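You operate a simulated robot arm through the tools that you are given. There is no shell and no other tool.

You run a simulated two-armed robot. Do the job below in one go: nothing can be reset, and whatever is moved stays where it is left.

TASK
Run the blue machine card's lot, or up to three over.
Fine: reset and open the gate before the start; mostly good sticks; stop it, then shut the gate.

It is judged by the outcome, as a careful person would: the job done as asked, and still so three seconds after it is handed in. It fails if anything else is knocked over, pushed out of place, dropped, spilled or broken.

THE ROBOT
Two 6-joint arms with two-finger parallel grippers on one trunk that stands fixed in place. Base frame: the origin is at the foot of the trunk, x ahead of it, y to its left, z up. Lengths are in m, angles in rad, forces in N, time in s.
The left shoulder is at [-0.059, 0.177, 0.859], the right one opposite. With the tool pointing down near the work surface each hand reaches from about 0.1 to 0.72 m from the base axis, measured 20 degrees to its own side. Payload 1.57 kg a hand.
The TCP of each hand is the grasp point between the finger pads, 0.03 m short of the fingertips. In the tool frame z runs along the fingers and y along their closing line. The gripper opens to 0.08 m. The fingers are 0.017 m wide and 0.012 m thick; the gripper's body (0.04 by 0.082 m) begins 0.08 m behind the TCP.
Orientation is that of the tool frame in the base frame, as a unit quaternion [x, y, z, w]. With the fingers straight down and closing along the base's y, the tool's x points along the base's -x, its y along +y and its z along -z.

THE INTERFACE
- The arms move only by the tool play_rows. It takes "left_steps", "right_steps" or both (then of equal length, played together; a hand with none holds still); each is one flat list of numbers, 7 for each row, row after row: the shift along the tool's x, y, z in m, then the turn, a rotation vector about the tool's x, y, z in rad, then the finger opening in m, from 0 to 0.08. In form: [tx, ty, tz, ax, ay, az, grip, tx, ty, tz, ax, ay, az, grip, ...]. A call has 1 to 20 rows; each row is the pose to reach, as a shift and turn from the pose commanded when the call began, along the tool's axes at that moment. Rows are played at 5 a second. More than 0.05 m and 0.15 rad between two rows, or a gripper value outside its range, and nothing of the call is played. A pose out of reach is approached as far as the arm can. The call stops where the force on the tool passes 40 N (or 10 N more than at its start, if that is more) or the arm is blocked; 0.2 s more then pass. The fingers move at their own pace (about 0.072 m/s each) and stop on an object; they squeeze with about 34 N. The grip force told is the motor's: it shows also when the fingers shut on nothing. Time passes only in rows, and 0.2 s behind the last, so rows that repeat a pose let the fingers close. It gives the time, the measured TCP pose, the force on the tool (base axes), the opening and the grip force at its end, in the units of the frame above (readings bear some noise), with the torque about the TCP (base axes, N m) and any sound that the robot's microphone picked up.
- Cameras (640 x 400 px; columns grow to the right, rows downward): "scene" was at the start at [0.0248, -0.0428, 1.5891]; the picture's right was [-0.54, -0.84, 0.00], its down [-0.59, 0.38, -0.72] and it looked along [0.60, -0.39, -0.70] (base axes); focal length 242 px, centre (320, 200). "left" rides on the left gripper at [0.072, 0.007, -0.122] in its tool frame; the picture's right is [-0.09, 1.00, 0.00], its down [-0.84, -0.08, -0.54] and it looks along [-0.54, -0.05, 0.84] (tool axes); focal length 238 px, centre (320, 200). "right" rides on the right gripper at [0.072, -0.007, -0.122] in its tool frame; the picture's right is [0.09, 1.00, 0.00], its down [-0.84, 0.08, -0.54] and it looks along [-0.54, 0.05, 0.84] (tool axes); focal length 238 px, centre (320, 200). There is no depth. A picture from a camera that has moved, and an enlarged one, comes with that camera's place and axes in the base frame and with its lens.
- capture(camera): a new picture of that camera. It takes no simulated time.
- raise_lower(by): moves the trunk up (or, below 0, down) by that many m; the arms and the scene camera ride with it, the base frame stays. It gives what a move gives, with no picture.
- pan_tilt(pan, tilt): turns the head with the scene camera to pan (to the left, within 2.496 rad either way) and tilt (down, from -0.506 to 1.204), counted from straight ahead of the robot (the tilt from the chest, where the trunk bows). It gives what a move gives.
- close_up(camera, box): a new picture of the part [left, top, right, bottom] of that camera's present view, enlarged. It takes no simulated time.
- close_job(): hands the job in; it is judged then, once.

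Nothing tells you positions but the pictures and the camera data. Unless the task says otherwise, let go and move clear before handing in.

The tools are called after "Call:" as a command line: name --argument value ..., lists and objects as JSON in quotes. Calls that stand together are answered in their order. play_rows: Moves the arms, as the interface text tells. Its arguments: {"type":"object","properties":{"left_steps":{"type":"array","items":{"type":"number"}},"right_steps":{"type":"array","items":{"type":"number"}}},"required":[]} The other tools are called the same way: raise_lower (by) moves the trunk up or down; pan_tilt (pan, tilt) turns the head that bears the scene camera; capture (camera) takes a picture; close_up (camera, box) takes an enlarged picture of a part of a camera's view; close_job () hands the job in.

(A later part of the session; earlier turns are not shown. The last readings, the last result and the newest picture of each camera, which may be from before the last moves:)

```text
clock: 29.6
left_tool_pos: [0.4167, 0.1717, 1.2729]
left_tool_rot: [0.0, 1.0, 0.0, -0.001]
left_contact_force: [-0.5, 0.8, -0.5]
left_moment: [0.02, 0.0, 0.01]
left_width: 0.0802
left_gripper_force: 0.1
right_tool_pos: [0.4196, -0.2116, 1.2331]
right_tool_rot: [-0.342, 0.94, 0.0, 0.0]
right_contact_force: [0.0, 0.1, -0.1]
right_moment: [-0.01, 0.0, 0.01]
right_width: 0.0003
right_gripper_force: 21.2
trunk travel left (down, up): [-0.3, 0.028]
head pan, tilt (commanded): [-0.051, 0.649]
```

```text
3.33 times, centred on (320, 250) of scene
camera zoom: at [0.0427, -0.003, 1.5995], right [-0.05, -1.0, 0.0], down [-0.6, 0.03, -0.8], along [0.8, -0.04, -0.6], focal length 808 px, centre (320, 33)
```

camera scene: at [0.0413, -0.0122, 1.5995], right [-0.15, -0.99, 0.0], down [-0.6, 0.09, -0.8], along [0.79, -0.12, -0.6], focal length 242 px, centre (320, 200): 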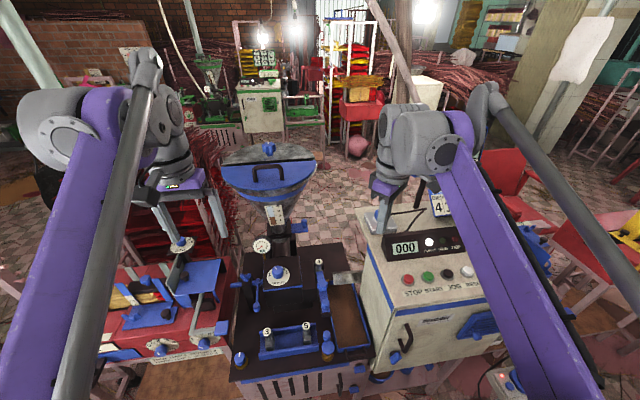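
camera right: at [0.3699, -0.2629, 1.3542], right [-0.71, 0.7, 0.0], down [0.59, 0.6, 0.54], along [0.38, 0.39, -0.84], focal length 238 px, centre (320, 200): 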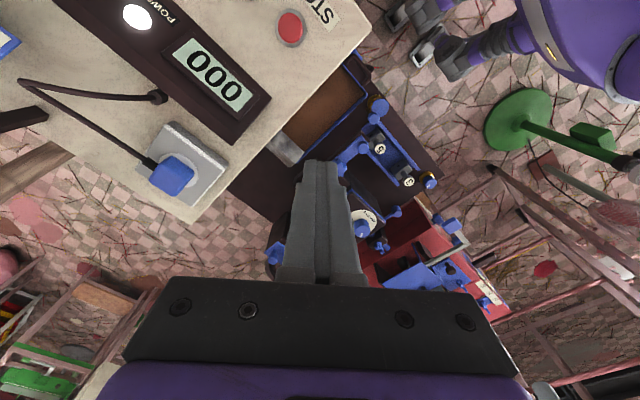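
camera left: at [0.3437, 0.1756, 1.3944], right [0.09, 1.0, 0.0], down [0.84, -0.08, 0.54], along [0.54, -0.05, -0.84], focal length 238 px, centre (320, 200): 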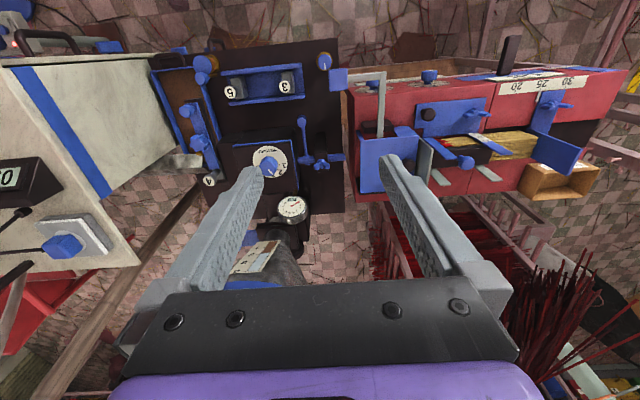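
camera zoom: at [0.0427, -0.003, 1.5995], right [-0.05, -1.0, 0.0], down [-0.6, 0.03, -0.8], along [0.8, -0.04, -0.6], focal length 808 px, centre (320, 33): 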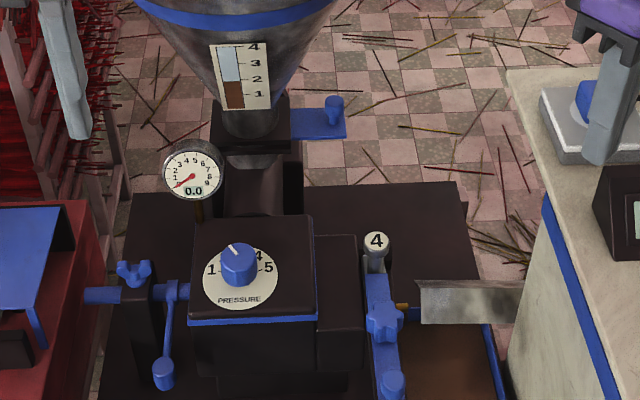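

The knob's top is at about [0.728, -0.053, 0.982], on a plate at z≈0.948. I'll tilt the right hand 45° forward here in free air.

Call:
play_rows --right_steps '[0, 0, 0, 0, -0.131, 0, 0.0, 0, 0, 0, 0, -0.262, 0, 0.0, 0, 0, 0, 0, -0.393, 0, 0.02, 0, 0, 0, 0, -0.524, 0, 0.045, 0, 0, 0, 0, -0.655, 0, 0.045, 0, 0, 0, 0, -0.785, 0, 0.045]'

Call:
capture --camera "right"

Call:
capture --camera "scene"

```text
clock: 30.9
left_tool_pos: [0.4155, 0.1708, 1.2739]
left_tool_rot: [-0.001, 1.0, 0.0, 0.0]
left_contact_force: [-0.7, 0.4, 0.1]
left_moment: [0.0, 0.02, -0.02]
left_width: 0.0799
left_gripper_force: 0.0
right_tool_pos: [0.4197, -0.2132, 1.2331]
right_tool_rot: [-0.318, 0.867, 0.132, 0.36]
right_contact_force: [0.2, -0.7, -0.2]
right_moment: [0.01, -0.01, 0.04]
right_width: 0.0449
right_gripper_force: 0.1
trunk travel left (down, up): [-0.3, 0.028]
head pan, tilt (commanded): [-0.051, 0.649]
```

```text
taken
camera right: at [0.3197, -0.3056, 1.2676], right [-0.69, 0.72, -0.07], down [0.11, 0.19, 0.98], along [0.72, 0.67, -0.21], focal length 238 px, centre (320, 200)
```

right: 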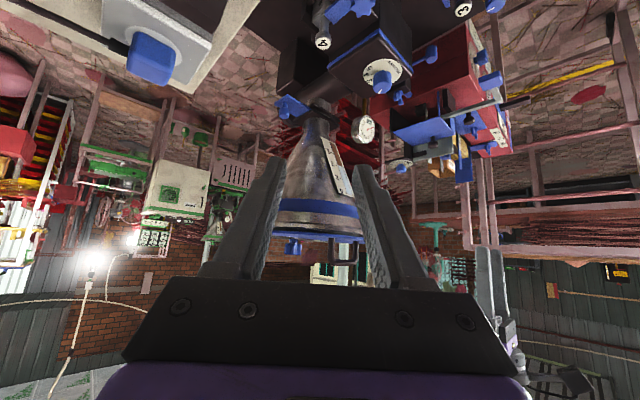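

```text
taken
camera scene: at [0.0421, -0.0032, 1.5995], right [-0.05, -1.0, 0.0], down [-0.6, 0.03, -0.8], along [0.8, -0.04, -0.6], focal length 242 px, centre (320, 200)
```

scene: 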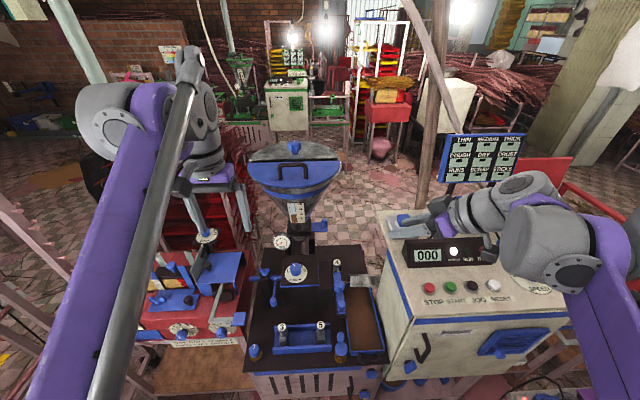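

The tilt worked and the hand is clear. I'll move to the pre-grasp point about 12 cm short of the knob.

Call:
play_rows --right_steps '[-0.008, -0.011, 0.041, 0, 0, 0, 0.045, -0.016, -0.022, 0.082, 0, 0, 0, 0.045, -0.024, -0.033, 0.123, 0, 0, 0, 0.045, -0.032, -0.045, 0.164, 0, 0, 0, 0.045, -0.04, -0.056, 0.205, 0, 0, 0, 0.045, -0.048, -0.067, 0.246, 0, 0, 0, 0.045, -0.0555, -0.078, 0.286, 0, 0, 0, 0.045]'

Call:
capture --camera "right"

Call:
capture --camera "scene"

```text
clock: 32.5
left_tool_pos: [0.4173, 0.1723, 1.2723]
left_tool_rot: [0.0, 1.0, -0.001, -0.001]
left_contact_force: [0.0, -0.2, 0.2]
left_moment: [0.0, 0.02, 0.0]
left_width: 0.0799
left_gripper_force: 0.0
right_tool_pos: [0.6571, -0.1153, 1.0659]
right_tool_rot: [-0.318, 0.868, 0.131, 0.359]
right_contact_force: [-0.2, 0.5, 0.4]
right_moment: [0.02, 0.03, 0.02]
right_width: 0.0451
right_gripper_force: 0.0
trunk travel left (down, up): [-0.3, 0.028]
head pan, tilt (commanded): [-0.051, 0.649]
```

```text
taken
camera right: at [0.5579, -0.2092, 1.1013], right [-0.69, 0.72, -0.07], down [0.11, 0.19, 0.97], along [0.71, 0.67, -0.21], focal length 238 px, centre (320, 200)
```

right: 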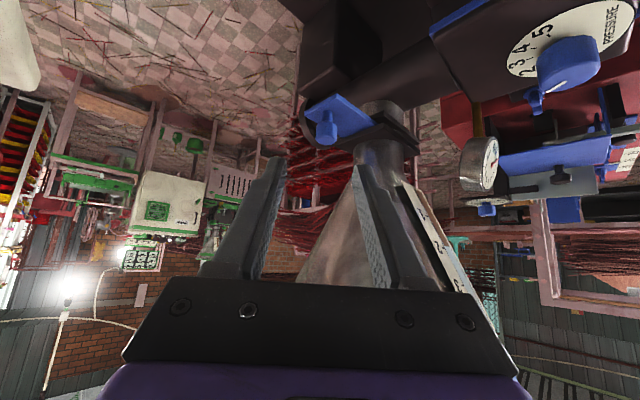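

```text
taken
camera scene: at [0.044, -0.0029, 1.5995], right [-0.05, -1.0, 0.0], down [-0.6, 0.03, -0.8], along [0.79, -0.04, -0.61], focal length 242 px, centre (320, 200)
```

scene: 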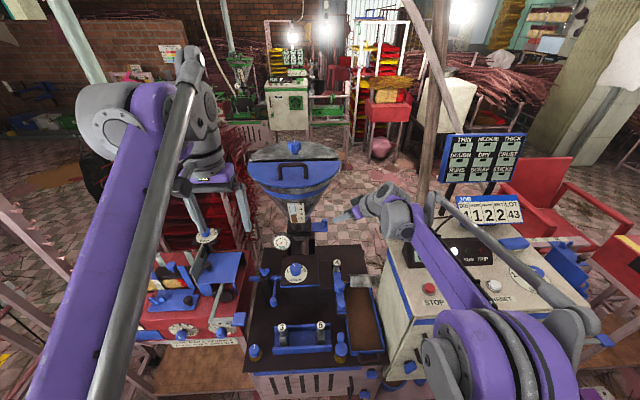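

Call:
close_up --camera "right" --box '[260, 80, 420, 180]'

Call:
close_up --camera "scene" --box '[250, 150, 410, 270]'

```text
4.00 times, centred on (340, 130) of right
camera zoom: at [0.5579, -0.2092, 1.1013], right [-0.69, 0.72, -0.07], down [0.11, 0.19, 0.97], along [0.71, 0.67, -0.21], focal length 953 px, centre (240, 480)
```

zoom: 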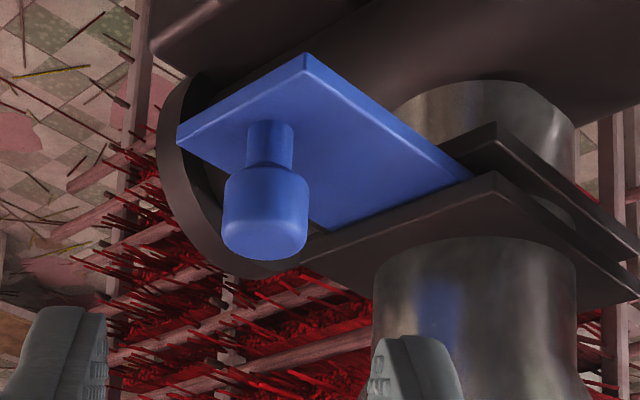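

```text
3.33 times, centred on (330, 210) of scene
camera zoom: at [0.044, -0.0029, 1.5995], right [-0.05, -1.0, 0.0], down [-0.6, 0.03, -0.8], along [0.79, -0.04, -0.61], focal length 808 px, centre (287, 167)
```

zoom: 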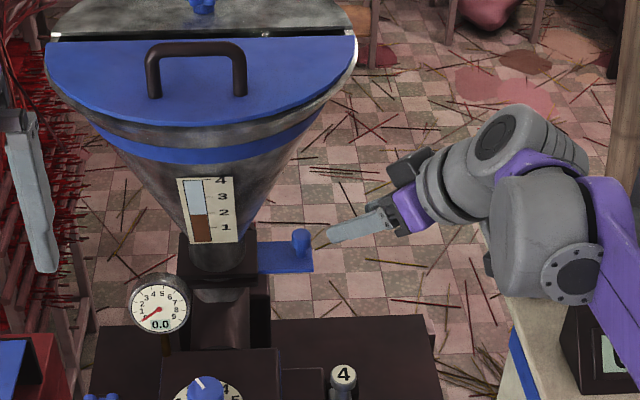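

Clear view of the slide: the blue plate runs between two black flanges and pulls out toward -y. The knob sits centred between the fingers, so I'll advance halfway and recheck.

Call:
play_rows --right_steps '[0, 0.001, 0.02, 0, 0, 0, 0.045, 0, 0.002, 0.04, 0, 0, 0, 0.045, 0, 0.003, 0.06, 0, 0, 0, 0.045, 0, 0.003, 0.08, 0, 0, 0, 0.045]'

Call:
capture --camera "right"

Call:
close_up --camera "scene" --box '[250, 150, 410, 270]'

```text
clock: 33.5
left_tool_pos: [0.4165, 0.1724, 1.274]
left_tool_rot: [0.0, 1.0, 0.0, -0.001]
left_contact_force: [0.2, 0.8, 0.2]
left_moment: [-0.01, -0.05, 0.01]
left_width: 0.0803
left_gripper_force: 0.0
right_tool_pos: [0.6961, -0.0798, 1.0108]
right_tool_rot: [-0.317, 0.868, 0.132, 0.36]
right_contact_force: [0.8, 0.1, 0.0]
right_moment: [0.01, 0.03, 0.0]
right_width: 0.0448
right_gripper_force: 0.0
trunk travel left (down, up): [-0.3, 0.028]
head pan, tilt (commanded): [-0.051, 0.649]
```

```text
taken
camera right: at [0.5971, -0.1714, 1.0468], right [-0.69, 0.72, -0.07], down [0.11, 0.19, 0.97], along [0.71, 0.67, -0.21], focal length 238 px, centre (320, 200)
```

right: 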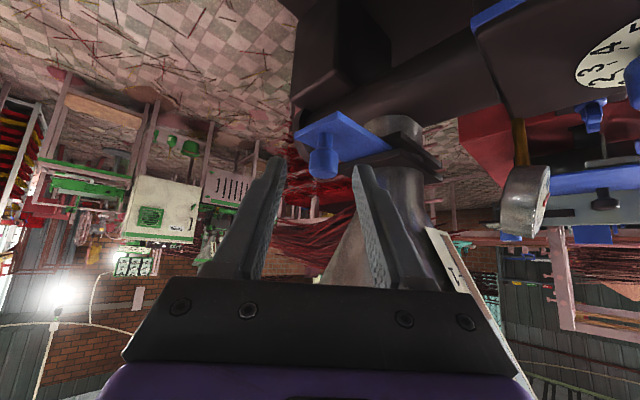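

```text
3.33 times, centred on (330, 210) of scene
camera zoom: at [0.0433, -0.0031, 1.5996], right [-0.05, -1.0, 0.0], down [-0.6, 0.03, -0.8], along [0.8, -0.04, -0.6], focal length 808 px, centre (287, 167)
```

zoom: 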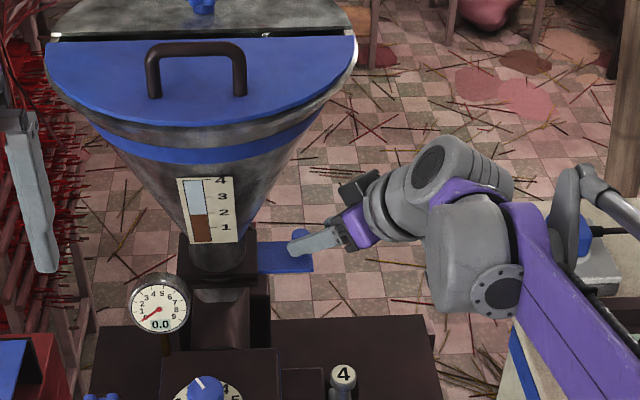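

Alignment is good, so I'll advance the last 4 cm and then close on the knob.

Call:
play_rows --right_steps '[-0.001, 0.001, 0.013, 0, 0, 0, 0.045, -0.002, 0.002, 0.026, 0, 0, 0, 0.045, -0.002, 0.002, 0.038, 0, 0, 0, 0.045]'

Call:
capture --camera "right"

Call:
close_up --camera "scene" --box '[250, 150, 410, 270]'

```text
clock: 34.4
left_tool_pos: [0.4164, 0.1715, 1.273]
left_tool_rot: [0.0, 1.0, 0.0, -0.001]
left_contact_force: [-1.0, -0.5, -0.4]
left_moment: [0.02, 0.02, -0.01]
left_width: 0.0797
left_gripper_force: 0.0
right_tool_pos: [0.717, -0.0591, 0.9858]
right_tool_rot: [-0.317, 0.868, 0.131, 0.359]
right_contact_force: [-0.4, 0.2, -0.4]
right_moment: [0.04, 0.03, 0.01]
right_width: 0.045
right_gripper_force: 0.1
trunk travel left (down, up): [-0.3, 0.028]
head pan, tilt (commanded): [-0.051, 0.649]
```

```text
taken
camera right: at [0.6163, -0.1517, 1.0215], right [-0.69, 0.72, -0.07], down [0.11, 0.19, 0.97], along [0.71, 0.67, -0.21], focal length 238 px, centre (320, 200)
```

right: 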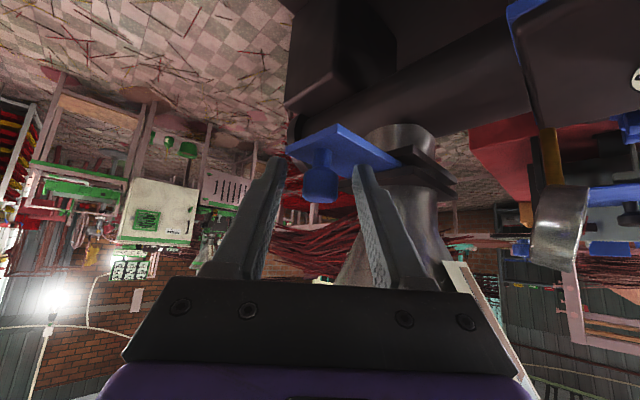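

```text
3.33 times, centred on (330, 210) of scene
camera zoom: at [0.043, -0.003, 1.5995], right [-0.05, -1.0, 0.0], down [-0.6, 0.03, -0.8], along [0.8, -0.04, -0.6], focal length 808 px, centre (287, 167)
```

zoom: 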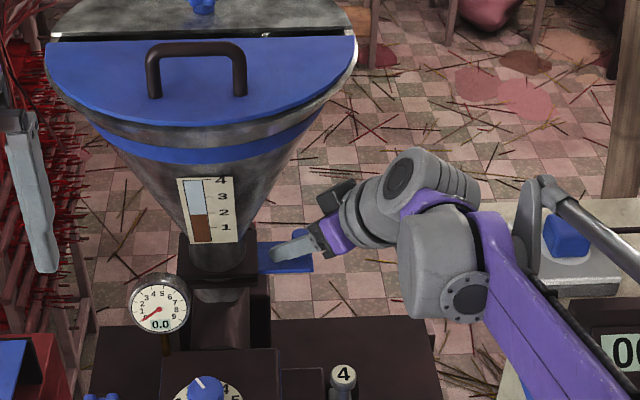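

The knob head sits between the pads, so I'll close on it.

Call:
play_rows --right_steps '[0, 0, 0, 0, 0, 0, 0.03, 0, 0, 0, 0, 0, 0, 0.015, 0, 0, 0, 0, 0, 0, 0.01, 0, 0, 0, 0, 0, 0, 0.01]'

Call:
close_up --camera "right" --box '[240, 100, 420, 220]'

```text
clock: 35.4
left_tool_pos: [0.4159, 0.1714, 1.2736]
left_tool_rot: [0.001, 1.0, -0.001, -0.001]
left_contact_force: [0.1, 0.2, 0.0]
left_moment: [-0.02, -0.03, 0.0]
left_width: 0.0801
left_gripper_force: 0.0
right_tool_pos: [0.7167, -0.0589, 0.9858]
right_tool_rot: [-0.317, 0.868, 0.131, 0.36]
right_contact_force: [-1.5, 0.2, -2.7]
right_moment: [0.07, -0.13, 0.19]
right_width: 0.0213
right_gripper_force: 34.3
trunk travel left (down, up): [-0.3, 0.028]
head pan, tilt (commanded): [-0.051, 0.649]
```

```text
3.33 times, centred on (330, 160) of right
camera zoom: at [0.6159, -0.1517, 1.0218], right [-0.69, 0.72, -0.07], down [0.11, 0.19, 0.97], along [0.71, 0.67, -0.21], focal length 794 px, centre (287, 333)
```

zoom: 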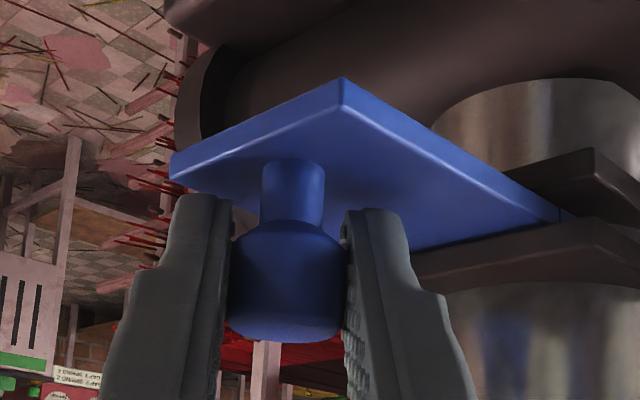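

The knob is gripped (21 mm across). I'll pull the slide straight toward -y and watch the force.

Call:
play_rows --right_steps '[0.00228, -0.00383, -0.00228, 0, 0, 0, 0.01, 0.00455, -0.00765, -0.00455, 0, 0, 0, 0.01, 0.0091, -0.0153, -0.0091, 0, 0, 0, 0.01]'

Call:
close_up --camera "scene" --box '[250, 150, 410, 270]'

Call:
close_up --camera "right" --box '[240, 100, 420, 220]'

```text
clock: 36.1
left_tool_pos: [0.4157, 0.1708, 1.2737]
left_tool_rot: [0.0, 1.0, 0.0, -0.001]
left_contact_force: [-0.4, -1.0, 0.2]
left_moment: [-0.02, 0.01, 0.0]
left_width: 0.0799
left_gripper_force: 0.1
right_tool_pos: [0.7165, -0.0808, 0.9868]
right_tool_rot: [-0.316, 0.869, 0.13, 0.359]
right_contact_force: [-10.1, -1.6, -11.4]
right_moment: [0.28, -0.16, 0.16]
right_width: 0.0215
right_gripper_force: 33.8
trunk travel left (down, up): [-0.3, 0.028]
head pan, tilt (commanded): [-0.051, 0.649]
```

```text
3.33 times, centred on (330, 210) of scene
camera zoom: at [0.0424, -0.0038, 1.5994], right [-0.05, -1.0, 0.0], down [-0.6, 0.03, -0.8], along [0.8, -0.04, -0.6], focal length 808 px, centre (287, 167)
```

zoom: 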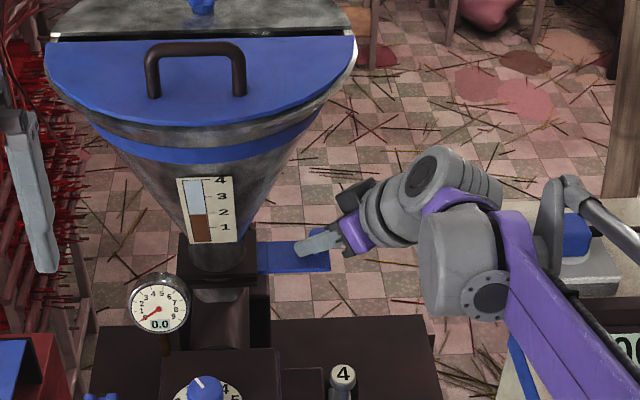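

```text
3.33 times, centred on (330, 160) of right
camera zoom: at [0.6159, -0.172, 1.0219], right [-0.69, 0.72, -0.06], down [0.11, 0.19, 0.97], along [0.71, 0.67, -0.21], focal length 794 px, centre (287, 333)
```

zoom: 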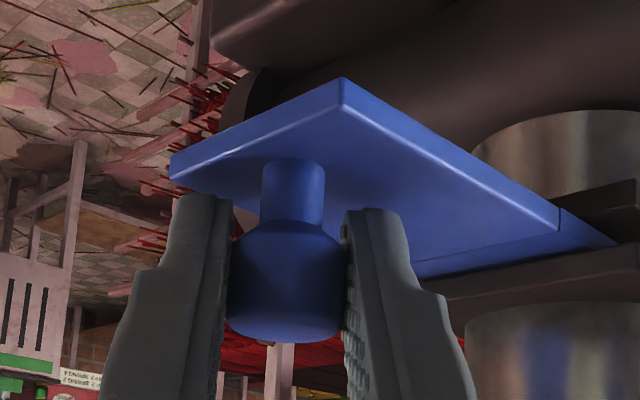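

It slides freely: 2 cm out, and a scribed line that was at the flange edge is emerging, so it was indeed shut. I'll keep pulling.

Call:
play_rows --right_steps '[0.00455, -0.00765, -0.00455, 0, 0, 0, 0.01, 0.0091, -0.0153, -0.0091, 0, 0, 0, 0.01, 0.01365, -0.02295, -0.01365, 0, 0, 0, 0.01]'

Call:
close_up --camera "scene" --box '[250, 150, 410, 270]'

Call:
close_up --camera "right" --box '[240, 60, 480, 220]'

```text
clock: 37.0
left_tool_pos: [0.418, 0.1702, 1.2732]
left_tool_rot: [-0.001, 1.0, 0.0, -0.001]
left_contact_force: [-0.2, -0.5, -0.3]
left_moment: [0.02, 0.05, 0.02]
left_width: 0.0801
left_gripper_force: 0.0
right_tool_pos: [0.7147, -0.1098, 0.9864]
right_tool_rot: [-0.317, 0.868, 0.131, 0.358]
right_contact_force: [-10.1, 1.0, -17.3]
right_moment: [-0.35, 0.39, 0.19]
right_width: 0.0212
right_gripper_force: 34.8
trunk travel left (down, up): [-0.3, 0.028]
head pan, tilt (commanded): [-0.051, 0.649]
```

```text
3.33 times, centred on (330, 210) of scene
camera zoom: at [0.0432, -0.0035, 1.5994], right [-0.05, -1.0, 0.0], down [-0.6, 0.03, -0.8], along [0.8, -0.04, -0.6], focal length 808 px, centre (287, 167)
```

zoom: 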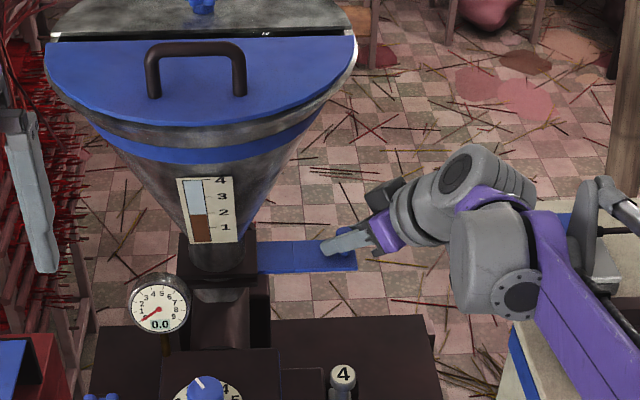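

```text
2.50 times, centred on (360, 140) of right
camera zoom: at [0.616, -0.2017, 1.022], right [-0.69, 0.72, -0.06], down [0.11, 0.19, 0.97], along [0.71, 0.67, -0.21], focal length 596 px, centre (220, 350)
```

zoom: 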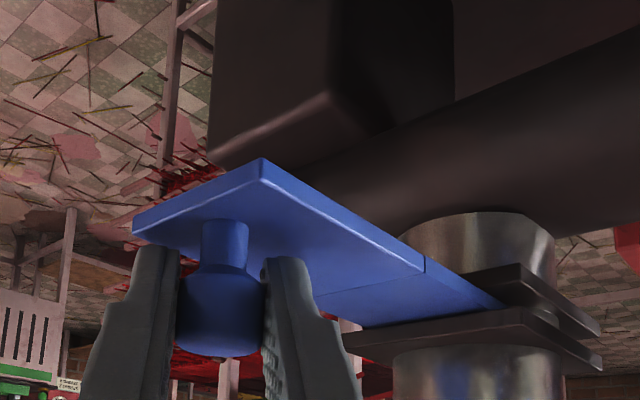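

5 cm out and still free. I'll continue gently, with a small correction for the side load, until it meets its stop.

Call:
play_rows --right_steps '[0.0062, -0.007, -0.004, 0, 0, 0, 0.01, 0.0107, -0.0147, -0.0086, 0, 0, 0, 0.01, 0.013, -0.0185, -0.0109, 0, 0, 0, 0.01, 0.0153, -0.0223, -0.0132, 0, 0, 0, 0.01]'

Call:
close_up --camera "scene" --box '[250, 150, 410, 270]'

Call:
close_up --camera "right" --box '[240, 60, 480, 220]'

```text
clock: 37.5
left_tool_pos: [0.4176, 0.1699, 1.2739]
left_tool_rot: [0.0, 1.0, 0.0, -0.001]
left_contact_force: [-0.7, -0.6, 0.2]
left_moment: [0.08, 0.03, 0.0]
left_width: 0.0798
left_gripper_force: 0.0
right_tool_pos: [0.7154, -0.1101, 0.9864]
right_tool_rot: [-0.321, 0.865, 0.139, 0.36]
right_contact_force: [8.2, 21.9, -1.0]
right_moment: [-0.84, -0.16, 0.18]
right_width: 0.0216
right_gripper_force: 34.7
trunk travel left (down, up): [-0.3, 0.028]
head pan, tilt (commanded): [-0.051, 0.649]
stopped in row 2 (right hand): the force on the tool passed its limit at 46 N (the readings are from after the stop); the commanded pose is now the measured one
```

```text
3.33 times, centred on (330, 210) of scene
camera zoom: at [0.0443, -0.0034, 1.5999], right [-0.05, -1.0, 0.0], down [-0.6, 0.03, -0.8], along [0.79, -0.04, -0.61], focal length 808 px, centre (287, 167)
```

zoom: 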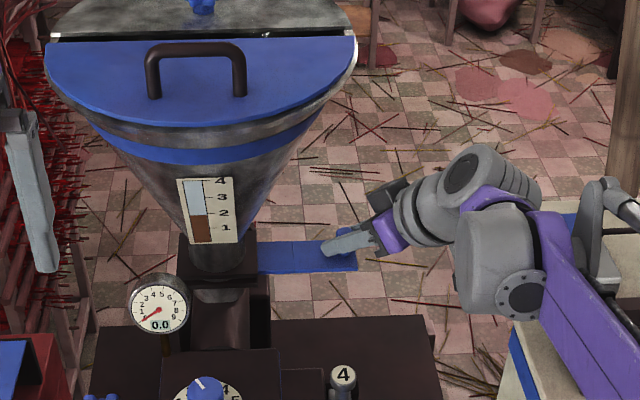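

```text
2.50 times, centred on (360, 140) of right
camera zoom: at [0.6168, -0.2047, 1.0211], right [-0.7, 0.71, -0.06], down [0.11, 0.18, 0.98], along [0.7, 0.68, -0.21], focal length 596 px, centre (220, 350)
```

zoom: 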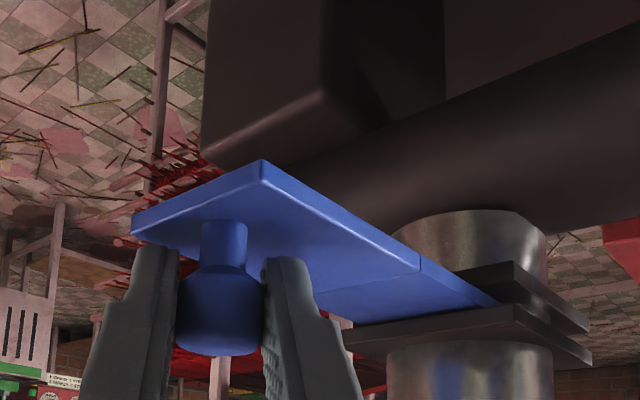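

It hit its stop at about 5 cm of travel, so the gate is fully open. I'll release the knob, back straight out and look at it.

Call:
play_rows --right_steps '[0, 0, 0, 0, 0, 0, 0.03, 0, 0, 0, 0, 0, 0, 0.05, 0, 0, 0, 0, 0, 0, 0.05, 0, 0, -0.02, 0, 0, 0, 0.05, 0, 0, -0.05, 0, 0, 0, 0.05, 0, 0, -0.09, 0, 0, 0, 0.05, 0, 0, -0.13, 0, 0, 0, 0.05]'

Call:
close_up --camera "scene" --box '[250, 150, 410, 270]'

Call:
capture --camera "right"

```text
clock: 38.5
left_tool_pos: [0.4164, 0.1728, 1.2743]
left_tool_rot: [0.0, 1.0, 0.001, -0.001]
left_contact_force: [-0.9, -0.3, -0.6]
left_moment: [0.03, -0.04, -0.02]
left_width: 0.0799
left_gripper_force: 0.1
right_tool_pos: [0.7046, -0.113, 0.9999]
right_tool_rot: [-0.321, 0.864, 0.142, 0.36]
right_contact_force: [8.2, 14.3, -1.8]
right_moment: [-0.31, 0.09, -0.53]
right_width: 0.0501
right_gripper_force: 0.1
trunk travel left (down, up): [-0.3, 0.028]
head pan, tilt (commanded): [-0.051, 0.649]
stopped in row 5 (right hand): the force on the tool passed its limit at 54 N (the readings are from after the stop); the commanded pose is now the measured one
```

```text
3.33 times, centred on (330, 210) of scene
camera zoom: at [0.0424, -0.0028, 1.5997], right [-0.05, -1.0, 0.0], down [-0.6, 0.03, -0.8], along [0.8, -0.04, -0.6], focal length 808 px, centre (287, 167)
```

zoom: 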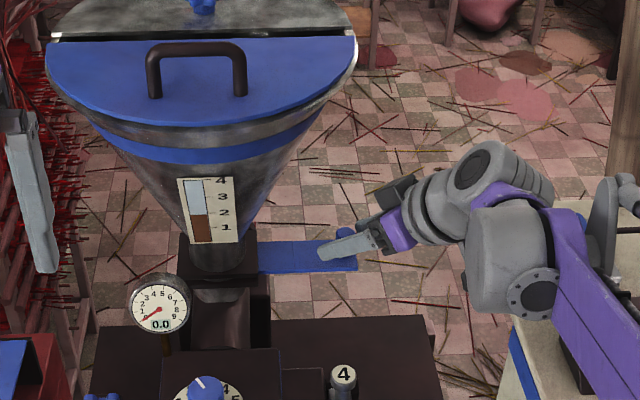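

```text
taken
camera right: at [0.6057, -0.2093, 1.033], right [-0.7, 0.71, -0.05], down [0.11, 0.18, 0.98], along [0.7, 0.68, -0.2], focal length 238 px, centre (320, 200)
```

right: 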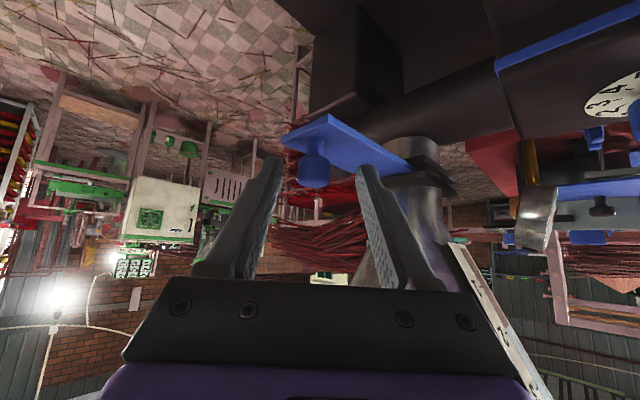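

The back-out was stopped by force on the tool. The hand's camera bracket is right beside the cabinet's upper-left edge (y≈-0.24), so that pull "stop" may have been the cabinet rather than the slide. I'll ease off sideways and lift straight up.

Call:
play_rows --right_steps '[-0.0014, 0.0023, 0.0014, 0, 0, 0, 0.05, -0.0027, 0.0046, 0.0027, 0, 0, 0, 0.05, -0.0098, 0.0046, -0.0044, 0, 0, 0, 0.055, -0.0168, 0.0046, -0.0115, 0, 0, 0, 0.055, -0.031, 0.0046, -0.0256, 0, 0, 0, 0.055, -0.0522, 0.0046, -0.0468, 0, 0, 0, 0.055]'

Call:
capture --camera "scene"

Call:
close_up --camera "scene" --box '[250, 150, 410, 270]'

Call:
capture --camera "right"

```text
clock: 39.9
left_tool_pos: [0.4157, 0.1696, 1.2735]
left_tool_rot: [0.001, 1.0, 0.001, 0.0]
left_contact_force: [0.0, 1.1, -0.4]
left_moment: [-0.02, -0.02, 0.0]
left_width: 0.08
left_gripper_force: 0.1
right_tool_pos: [0.7016, -0.1135, 1.0693]
right_tool_rot: [-0.32, 0.865, 0.141, 0.36]
right_contact_force: [0.4, 1.0, 0.8]
right_moment: [0.03, -0.02, 0.04]
right_width: 0.055
right_gripper_force: 0.1
trunk travel left (down, up): [-0.3, 0.028]
head pan, tilt (commanded): [-0.051, 0.649]
```

```text
taken
camera scene: at [0.0422, -0.0031, 1.5996], right [-0.05, -1.0, 0.0], down [-0.6, 0.03, -0.8], along [0.8, -0.04, -0.6], focal length 242 px, centre (320, 200)
```

scene: 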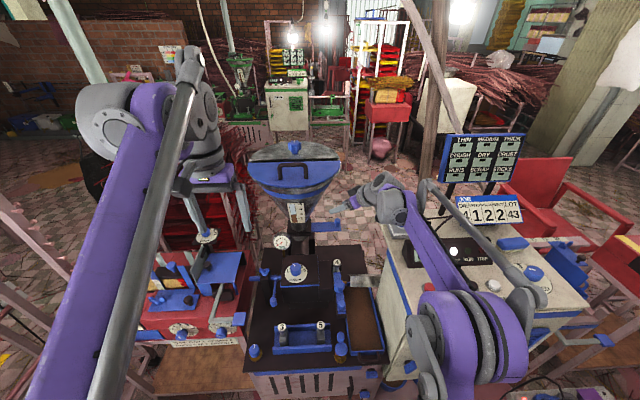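

```text
3.33 times, centred on (330, 210) of scene
camera zoom: at [0.0422, -0.0031, 1.5996], right [-0.05, -1.0, 0.0], down [-0.6, 0.03, -0.8], along [0.8, -0.04, -0.6], focal length 808 px, centre (287, 167)
```

zoom: 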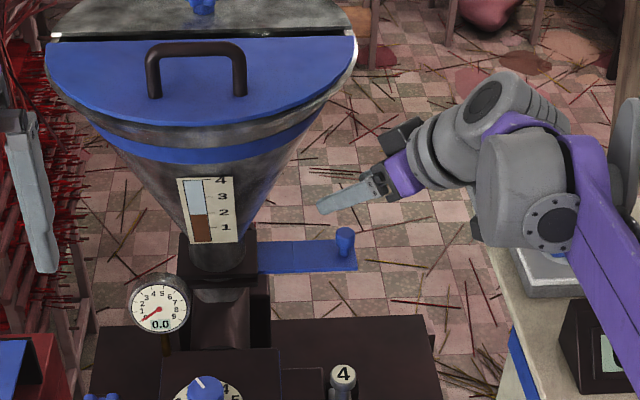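

```text
taken
camera right: at [0.6037, -0.2082, 1.1031], right [-0.7, 0.71, -0.05], down [0.11, 0.18, 0.98], along [0.7, 0.68, -0.2], focal length 238 px, centre (320, 200)
```

right: 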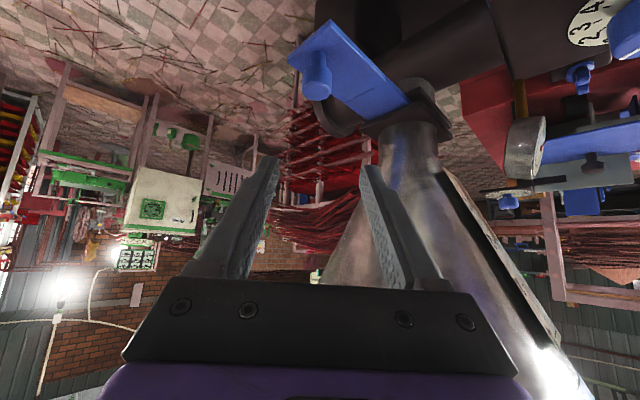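

Clear, no contact, and the plate stayed out. I'll inspect the slide to judge whether it is fully open.

Call:
close_up --camera "right" --box '[270, 10, 450, 150]'

Call:
close_up --camera "scene" --box '[275, 200, 345, 255]'

Call:
close_up --camera "scene" --box '[380, 180, 540, 300]'

```text
2.86 times, centred on (360, 80) of right
camera zoom: at [0.6037, -0.2082, 1.1031], right [-0.7, 0.71, -0.05], down [0.11, 0.18, 0.98], along [0.7, 0.68, -0.2], focal length 681 px, centre (206, 543)
```

zoom: 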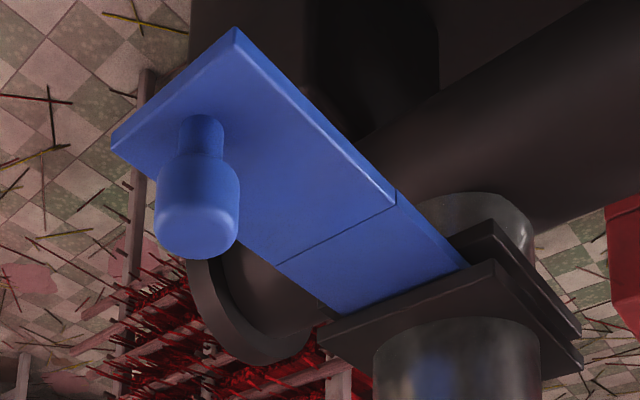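

```text
7.27 times, centred on (310, 228) of scene
camera zoom: at [0.0422, -0.0031, 1.5996], right [-0.05, -1.0, 0.0], down [-0.6, 0.03, -0.8], along [0.8, -0.04, -0.6], focal length 1764 px, centre (393, 0)
```

zoom: 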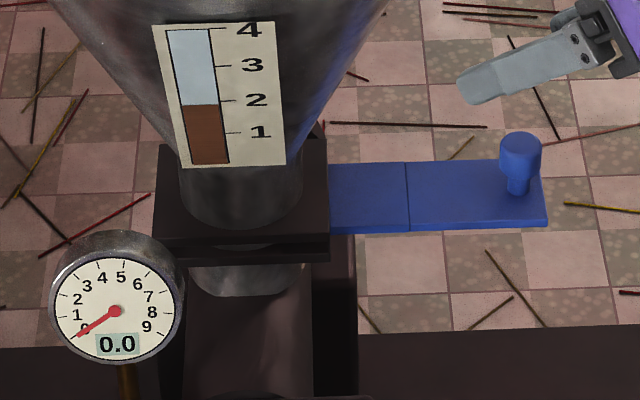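

```text
3.33 times, centred on (460, 240) of scene
camera zoom: at [0.0422, -0.0031, 1.5996], right [-0.05, -1.0, 0.0], down [-0.6, 0.03, -0.8], along [0.8, -0.04, -0.6], focal length 808 px, centre (-147, 67)
```

zoom: 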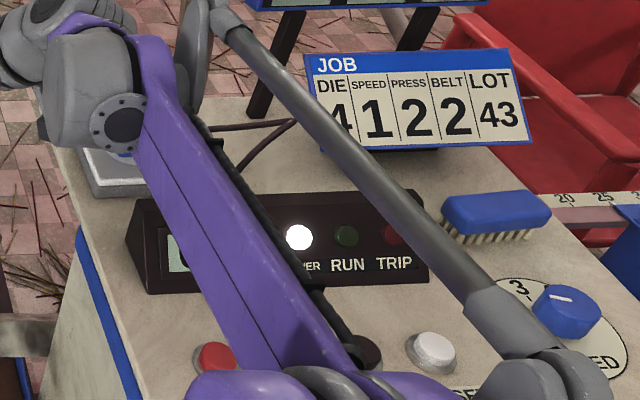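

The plate has a step line and about 4 cm of the inner part is showing. To be sure it's fully open I'll regrip with the hand heading straight forward, which keeps its camera clear of the cabinet, and pull again. First I'll back out and turn the hand.

Call:
play_rows --right_steps '[0.007, 0.0202, -0.0306, 0, 0, 0, 0.05, 0.014, 0.0404, -0.0612, 0, 0, 0, 0.05, 0.021, 0.0606, -0.0918, 0, 0, 0, 0.05, 0.021, 0.0606, -0.0918, 0.1033, 0.0007, 0.0987, 0.05, 0.021, 0.0606, -0.0918, 0.2066, 0.0013, 0.1974, 0.05, 0.021, 0.0606, -0.0918, 0.3099, 0.002, 0.2962, 0.05, 0.021, 0.0606, -0.0918, 0.4132, 0.0026, 0.3949, 0.05, 0.021, 0.0606, -0.0918, 0.5165, 0.0033, 0.4936, 0.05]'

Call:
capture --camera "scene"

Call:
capture --camera "right"

```text
clock: 41.7
left_tool_pos: [0.4156, 0.1713, 1.2736]
left_tool_rot: [0.0, 1.0, -0.001, -0.001]
left_contact_force: [-0.4, -0.5, -0.3]
left_moment: [-0.02, 0.03, 0.0]
left_width: 0.0801
left_gripper_force: 0.1
right_tool_pos: [0.6042, -0.1199, 1.1199]
right_tool_rot: [0.0, 0.924, -0.001, 0.384]
right_contact_force: [-0.3, 0.7, 0.2]
right_moment: [-0.01, 0.01, -0.01]
right_width: 0.0499
right_gripper_force: 0.1
trunk travel left (down, up): [-0.3, 0.028]
head pan, tilt (commanded): [-0.051, 0.649]
```

```text
taken
camera scene: at [0.0425, -0.0027, 1.5995], right [-0.05, -1.0, 0.0], down [-0.6, 0.03, -0.8], along [0.8, -0.04, -0.6], focal length 242 px, centre (320, 200)
```

scene: 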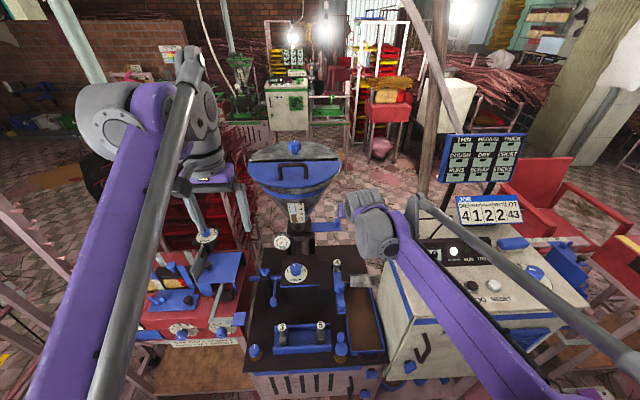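

```text
taken
camera right: at [0.4676, -0.1253, 1.1542], right [-0.06, 1.0, -0.07], down [0.21, 0.08, 0.98], along [0.98, 0.05, -0.21], focal length 238 px, centre (320, 200)
```

right: 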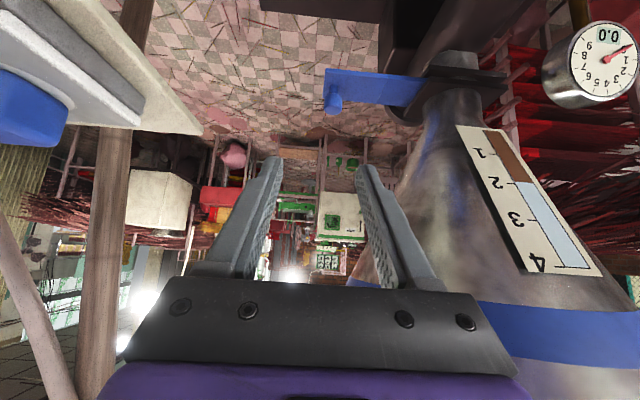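

Call:
close_up --camera "right" --box '[290, 40, 450, 140]'

Call:
close_up --camera "scene" --box '[270, 180, 410, 280]'

```text
4.00 times, centred on (370, 90) of right
camera zoom: at [0.4676, -0.1253, 1.1542], right [-0.06, 1.0, -0.07], down [0.21, 0.08, 0.98], along [0.98, 0.05, -0.21], focal length 953 px, centre (120, 640)
```

zoom: 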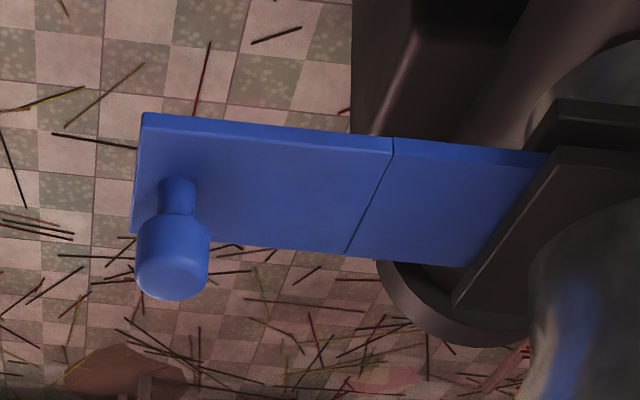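

```text
4.00 times, centred on (340, 230) of scene
camera zoom: at [0.0425, -0.0027, 1.5995], right [-0.05, -1.0, 0.0], down [-0.6, 0.03, -0.8], along [0.8, -0.04, -0.6], focal length 970 px, centre (240, 80)
```

zoom: 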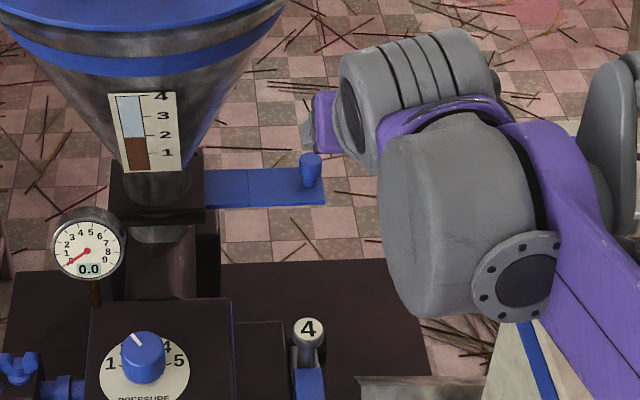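

The knob is at about [0.721, -0.105, 0.979]. I'll approach it again with the hand heading straight forward.

Call:
play_rows --right_steps '[0.006, 0.005, 0.035, 0, 0, 0, 0.05, 0.012, 0.01, 0.07, 0, 0, 0, 0.05, 0.0174, 0.0149, 0.1, 0, 0, 0, 0.05, 0.0174, 0.0149, 0.13, 0, 0, 0, 0.05]'

Call:
capture --camera "right"

Call:
capture --camera "scene"

```text
clock: 42.7
left_tool_pos: [0.4181, 0.1717, 1.2738]
left_tool_rot: [0.0, 1.0, 0.0, -0.001]
left_contact_force: [0.3, 0.3, -0.5]
left_moment: [0.01, 0.0, 0.03]
left_width: 0.0799
left_gripper_force: 0.0
right_tool_pos: [0.6849, -0.1026, 1.0158]
right_tool_rot: [0.0, 0.924, 0.0, 0.383]
right_contact_force: [0.4, 0.1, 0.1]
right_moment: [0.01, 0.04, 0.0]
right_width: 0.0497
right_gripper_force: 0.0
trunk travel left (down, up): [-0.3, 0.028]
head pan, tilt (commanded): [-0.051, 0.649]
```

```text
taken
camera right: at [0.55, -0.1093, 1.0503], right [-0.07, 1.0, -0.07], down [0.21, 0.08, 0.97], along [0.98, 0.05, -0.21], focal length 238 px, centre (320, 200)
```

right: 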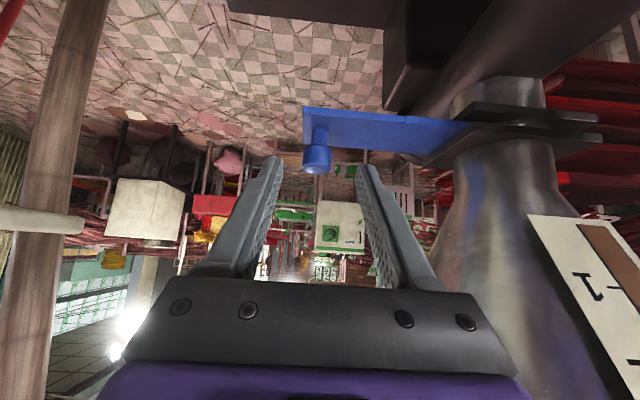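

```text
taken
camera scene: at [0.0439, -0.0032, 1.5995], right [-0.05, -1.0, 0.0], down [-0.6, 0.03, -0.8], along [0.79, -0.04, -0.61], focal length 242 px, centre (320, 200)
```

scene: 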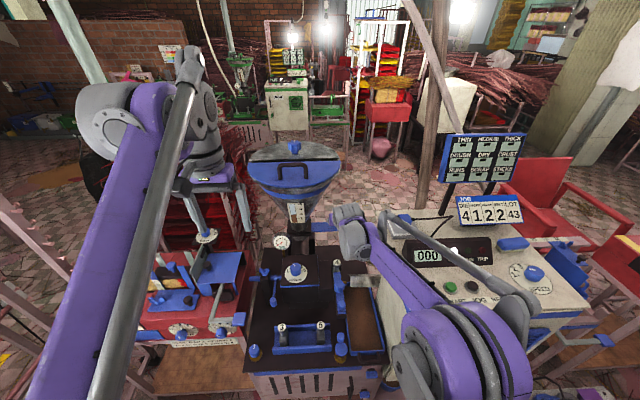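

Call:
play_rows --right_steps '[0, -0.001, 0.014, 0, 0, 0, 0.05, 0, -0.002, 0.028, 0, 0, 0, 0.05, 0.0005, -0.002, 0.04, 0, 0, 0, 0.05, 0.0005, -0.002, 0.04, 0, 0, 0, 0.03, 0.0005, -0.002, 0.04, 0, 0, 0, 0.01, 0.0005, -0.002, 0.04, 0, 0, 0, 0.01]'

Call:
close_up --camera "right" --box '[240, 80, 480, 240]'

```text
clock: 44.1
left_tool_pos: [0.4165, 0.1719, 1.2728]
left_tool_rot: [0.0, 1.0, 0.0, 0.0]
left_contact_force: [0.5, 0.0, 0.0]
left_moment: [-0.01, -0.02, 0.01]
left_width: 0.0802
left_gripper_force: 0.0
right_tool_pos: [0.714, -0.1046, 0.9865]
right_tool_rot: [0.0, 0.924, 0.0, 0.383]
right_contact_force: [2.7, 2.1, -1.8]
right_moment: [0.28, -0.33, 0.2]
right_width: 0.0216
right_gripper_force: 34.3
trunk travel left (down, up): [-0.3, 0.028]
head pan, tilt (commanded): [-0.051, 0.649]
```

```text
2.50 times, centred on (360, 160) of right
camera zoom: at [0.5774, -0.1115, 1.0214], right [-0.07, 1.0, -0.07], down [0.21, 0.08, 0.97], along [0.98, 0.05, -0.21], focal length 596 px, centre (220, 300)
```

zoom: 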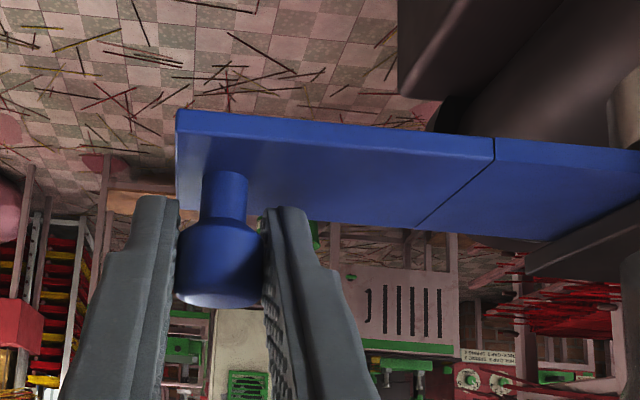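

Regripped. I'll pull along -y again.

Call:
play_rows --right_steps '[0, -0.004, 0, 0, 0, 0, 0.01, 0, -0.008, 0, 0, 0, 0, 0.01, 0, -0.012, 0, 0, 0, 0, 0.01, 0, -0.016, 0, 0, 0, 0, 0.01]'

Call:
close_up --camera "right" --box '[240, 80, 480, 240]'

```text
clock: 44.8
left_tool_pos: [0.4178, 0.1714, 1.2728]
left_tool_rot: [0.001, 1.0, 0.0, -0.001]
left_contact_force: [-0.1, 0.8, 0.6]
left_moment: [0.05, -0.01, 0.04]
left_width: 0.0798
left_gripper_force: 0.0
right_tool_pos: [0.7134, -0.106, 0.9872]
right_tool_rot: [-0.005, 0.923, 0.006, 0.384]
right_contact_force: [9.1, 18.4, -3.7]
right_moment: [-0.6, 0.0, 0.15]
right_width: 0.0215
right_gripper_force: 35.0
trunk travel left (down, up): [-0.3, 0.028]
head pan, tilt (commanded): [-0.051, 0.649]
stopped in row 3 (right hand): the force on the tool passed its limit at 43 N (the readings are from after the stop); the commanded pose is now the measured one
```

```text
2.50 times, centred on (360, 160) of right
camera zoom: at [0.5774, -0.1135, 1.0212], right [-0.08, 1.0, -0.06], down [0.21, 0.07, 0.98], along [0.98, 0.06, -0.21], focal length 596 px, centre (220, 300)
```

zoom: 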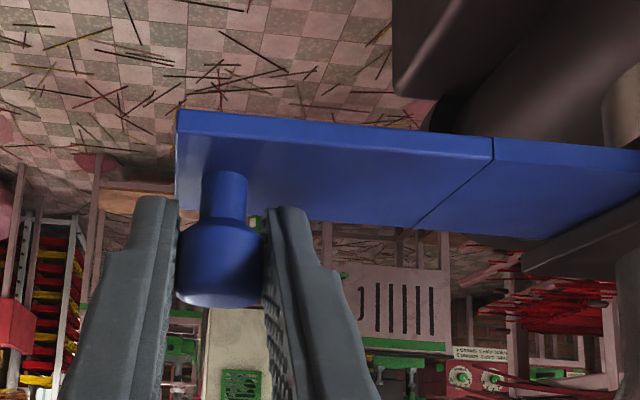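

That's the slide's true stop: it barely moved at 43 N with everything else clear, so the gate is fully open. I'll release and back out the way I came.

Call:
play_rows --right_steps '[0, 0.002, 0, 0, 0, 0, 0.025, 0, 0.002, 0, 0, 0, 0, 0.05, 0, 0.002, 0, 0, 0, 0, 0.05, 0, 0.001, -0.02, 0, 0, 0, 0.05, 0, 0, -0.06, 0, 0, 0, 0.05, 0, 0, -0.1, 0, 0, 0, 0.05, 0, -0.01, -0.145, 0, 0, 0, 0.05, 0.02, -0.03, -0.185, 0, 0, 0, 0.03, 0.03, -0.05, -0.225, 0, 0, 0, 0.0, 0.04, -0.07, -0.265, 0, 0, 0, 0.0]'

Call:
capture --camera "scene"

Call:
close_up --camera "scene" --box '[250, 180, 410, 280]'

```text
clock: 47.0
left_tool_pos: [0.4148, 0.1715, 1.2731]
left_tool_rot: [-0.001, 1.0, 0.0, 0.0]
left_contact_force: [0.0, 0.1, 0.1]
left_moment: [0.02, -0.02, -0.01]
left_width: 0.08
left_gripper_force: 0.2
right_tool_pos: [0.4954, -0.1818, 1.1453]
right_tool_rot: [-0.002, 0.924, 0.005, 0.383]
right_contact_force: [-0.4, 0.0, -0.4]
right_moment: [-0.02, -0.01, 0.03]
right_width: 0.0
right_gripper_force: 21.2
trunk travel left (down, up): [-0.3, 0.028]
head pan, tilt (commanded): [-0.051, 0.649]
```

```text
taken
camera scene: at [0.0408, -0.0033, 1.5995], right [-0.05, -1.0, 0.0], down [-0.6, 0.03, -0.8], along [0.8, -0.04, -0.6], focal length 242 px, centre (320, 200)
```

scene: 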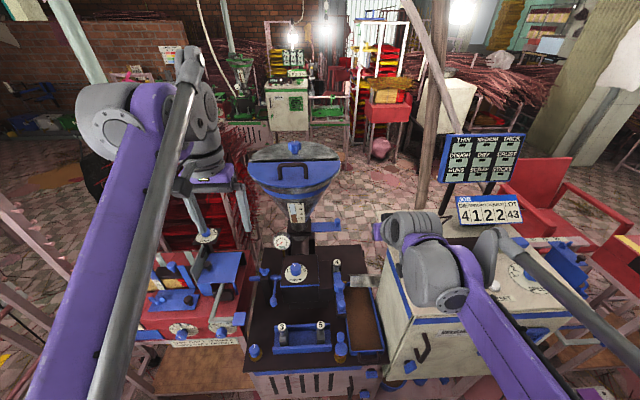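

```text
4.00 times, centred on (330, 230) of scene
camera zoom: at [0.0408, -0.0033, 1.5995], right [-0.05, -1.0, 0.0], down [-0.6, 0.03, -0.8], along [0.8, -0.04, -0.6], focal length 970 px, centre (280, 80)
```

zoom: 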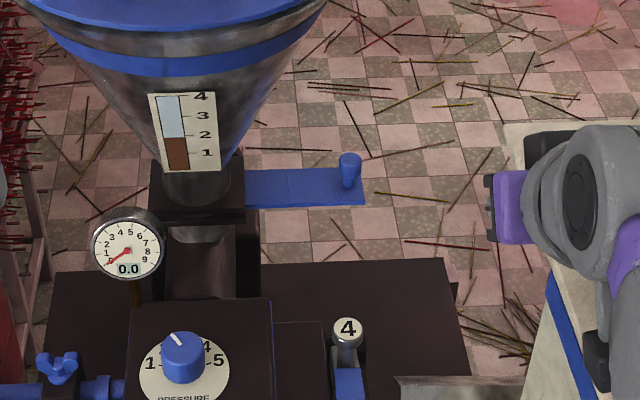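

The gate stands open and nothing else moved. I'll lift the right hand, turn it back to pointing straight down, and bring it over START and STOP.

Call:
play_rows --right_steps '[-0.002, -0.01, -0.045, 0, 0, 0, 0.0, -0.005, -0.02, -0.09, 0, 0, 0, 0.0, -0.007, -0.03, -0.134, 0, 0, 0, 0.0, -0.007, -0.04, -0.134, 0, 0.131, 0, 0.0, -0.007, -0.05, -0.134, 0, 0.262, 0, 0.0, -0.007, -0.06, -0.134, 0, 0.393, 0, 0.0, -0.007, -0.07, -0.134, 0, 0.524, 0, 0.0, -0.007, -0.08, -0.134, 0, 0.655, 0, 0.0, -0.007, -0.09, -0.134, 0, 0.785, 0, 0.0]'

Call:
capture --camera "scene"

Call:
capture --camera "right"

```text
clock: 49.0
left_tool_pos: [0.4171, 0.1702, 1.2724]
left_tool_rot: [0.001, 1.0, -0.001, -0.001]
left_contact_force: [0.3, 0.8, -0.2]
left_moment: [0.07, 0.0, 0.03]
left_width: 0.0803
left_gripper_force: 0.1
right_tool_pos: [0.4075, -0.2747, 1.2446]
right_tool_rot: [-0.004, 1.0, 0.003, 0.0]
right_contact_force: [0.5, 0.0, 0.5]
right_moment: [-0.03, 0.04, -0.01]
right_width: 0.0
right_gripper_force: 21.6
trunk travel left (down, up): [-0.3, 0.028]
head pan, tilt (commanded): [-0.051, 0.649]
```

```text
taken
camera scene: at [0.0439, -0.0036, 1.5995], right [-0.05, -1.0, 0.0], down [-0.6, 0.03, -0.8], along [0.79, -0.04, -0.61], focal length 242 px, centre (320, 200)
```

scene: 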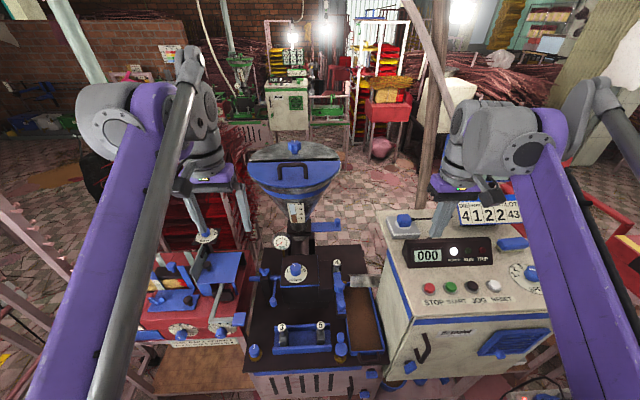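

```text
taken
camera right: at [0.3375, -0.2814, 1.3658], right [-0.1, 0.99, 0.01], down [0.84, 0.08, 0.54], along [0.54, 0.06, -0.84], focal length 238 px, centre (320, 200)
```

right: 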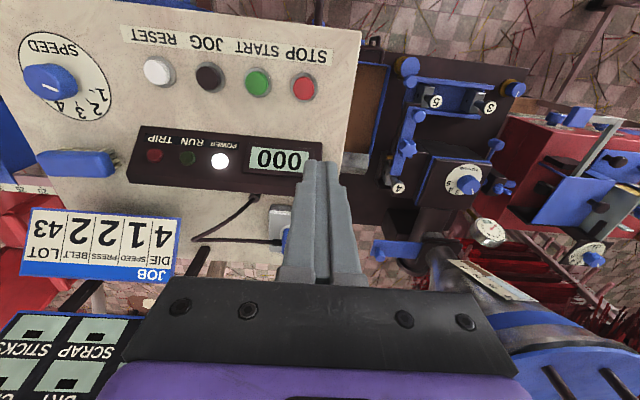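

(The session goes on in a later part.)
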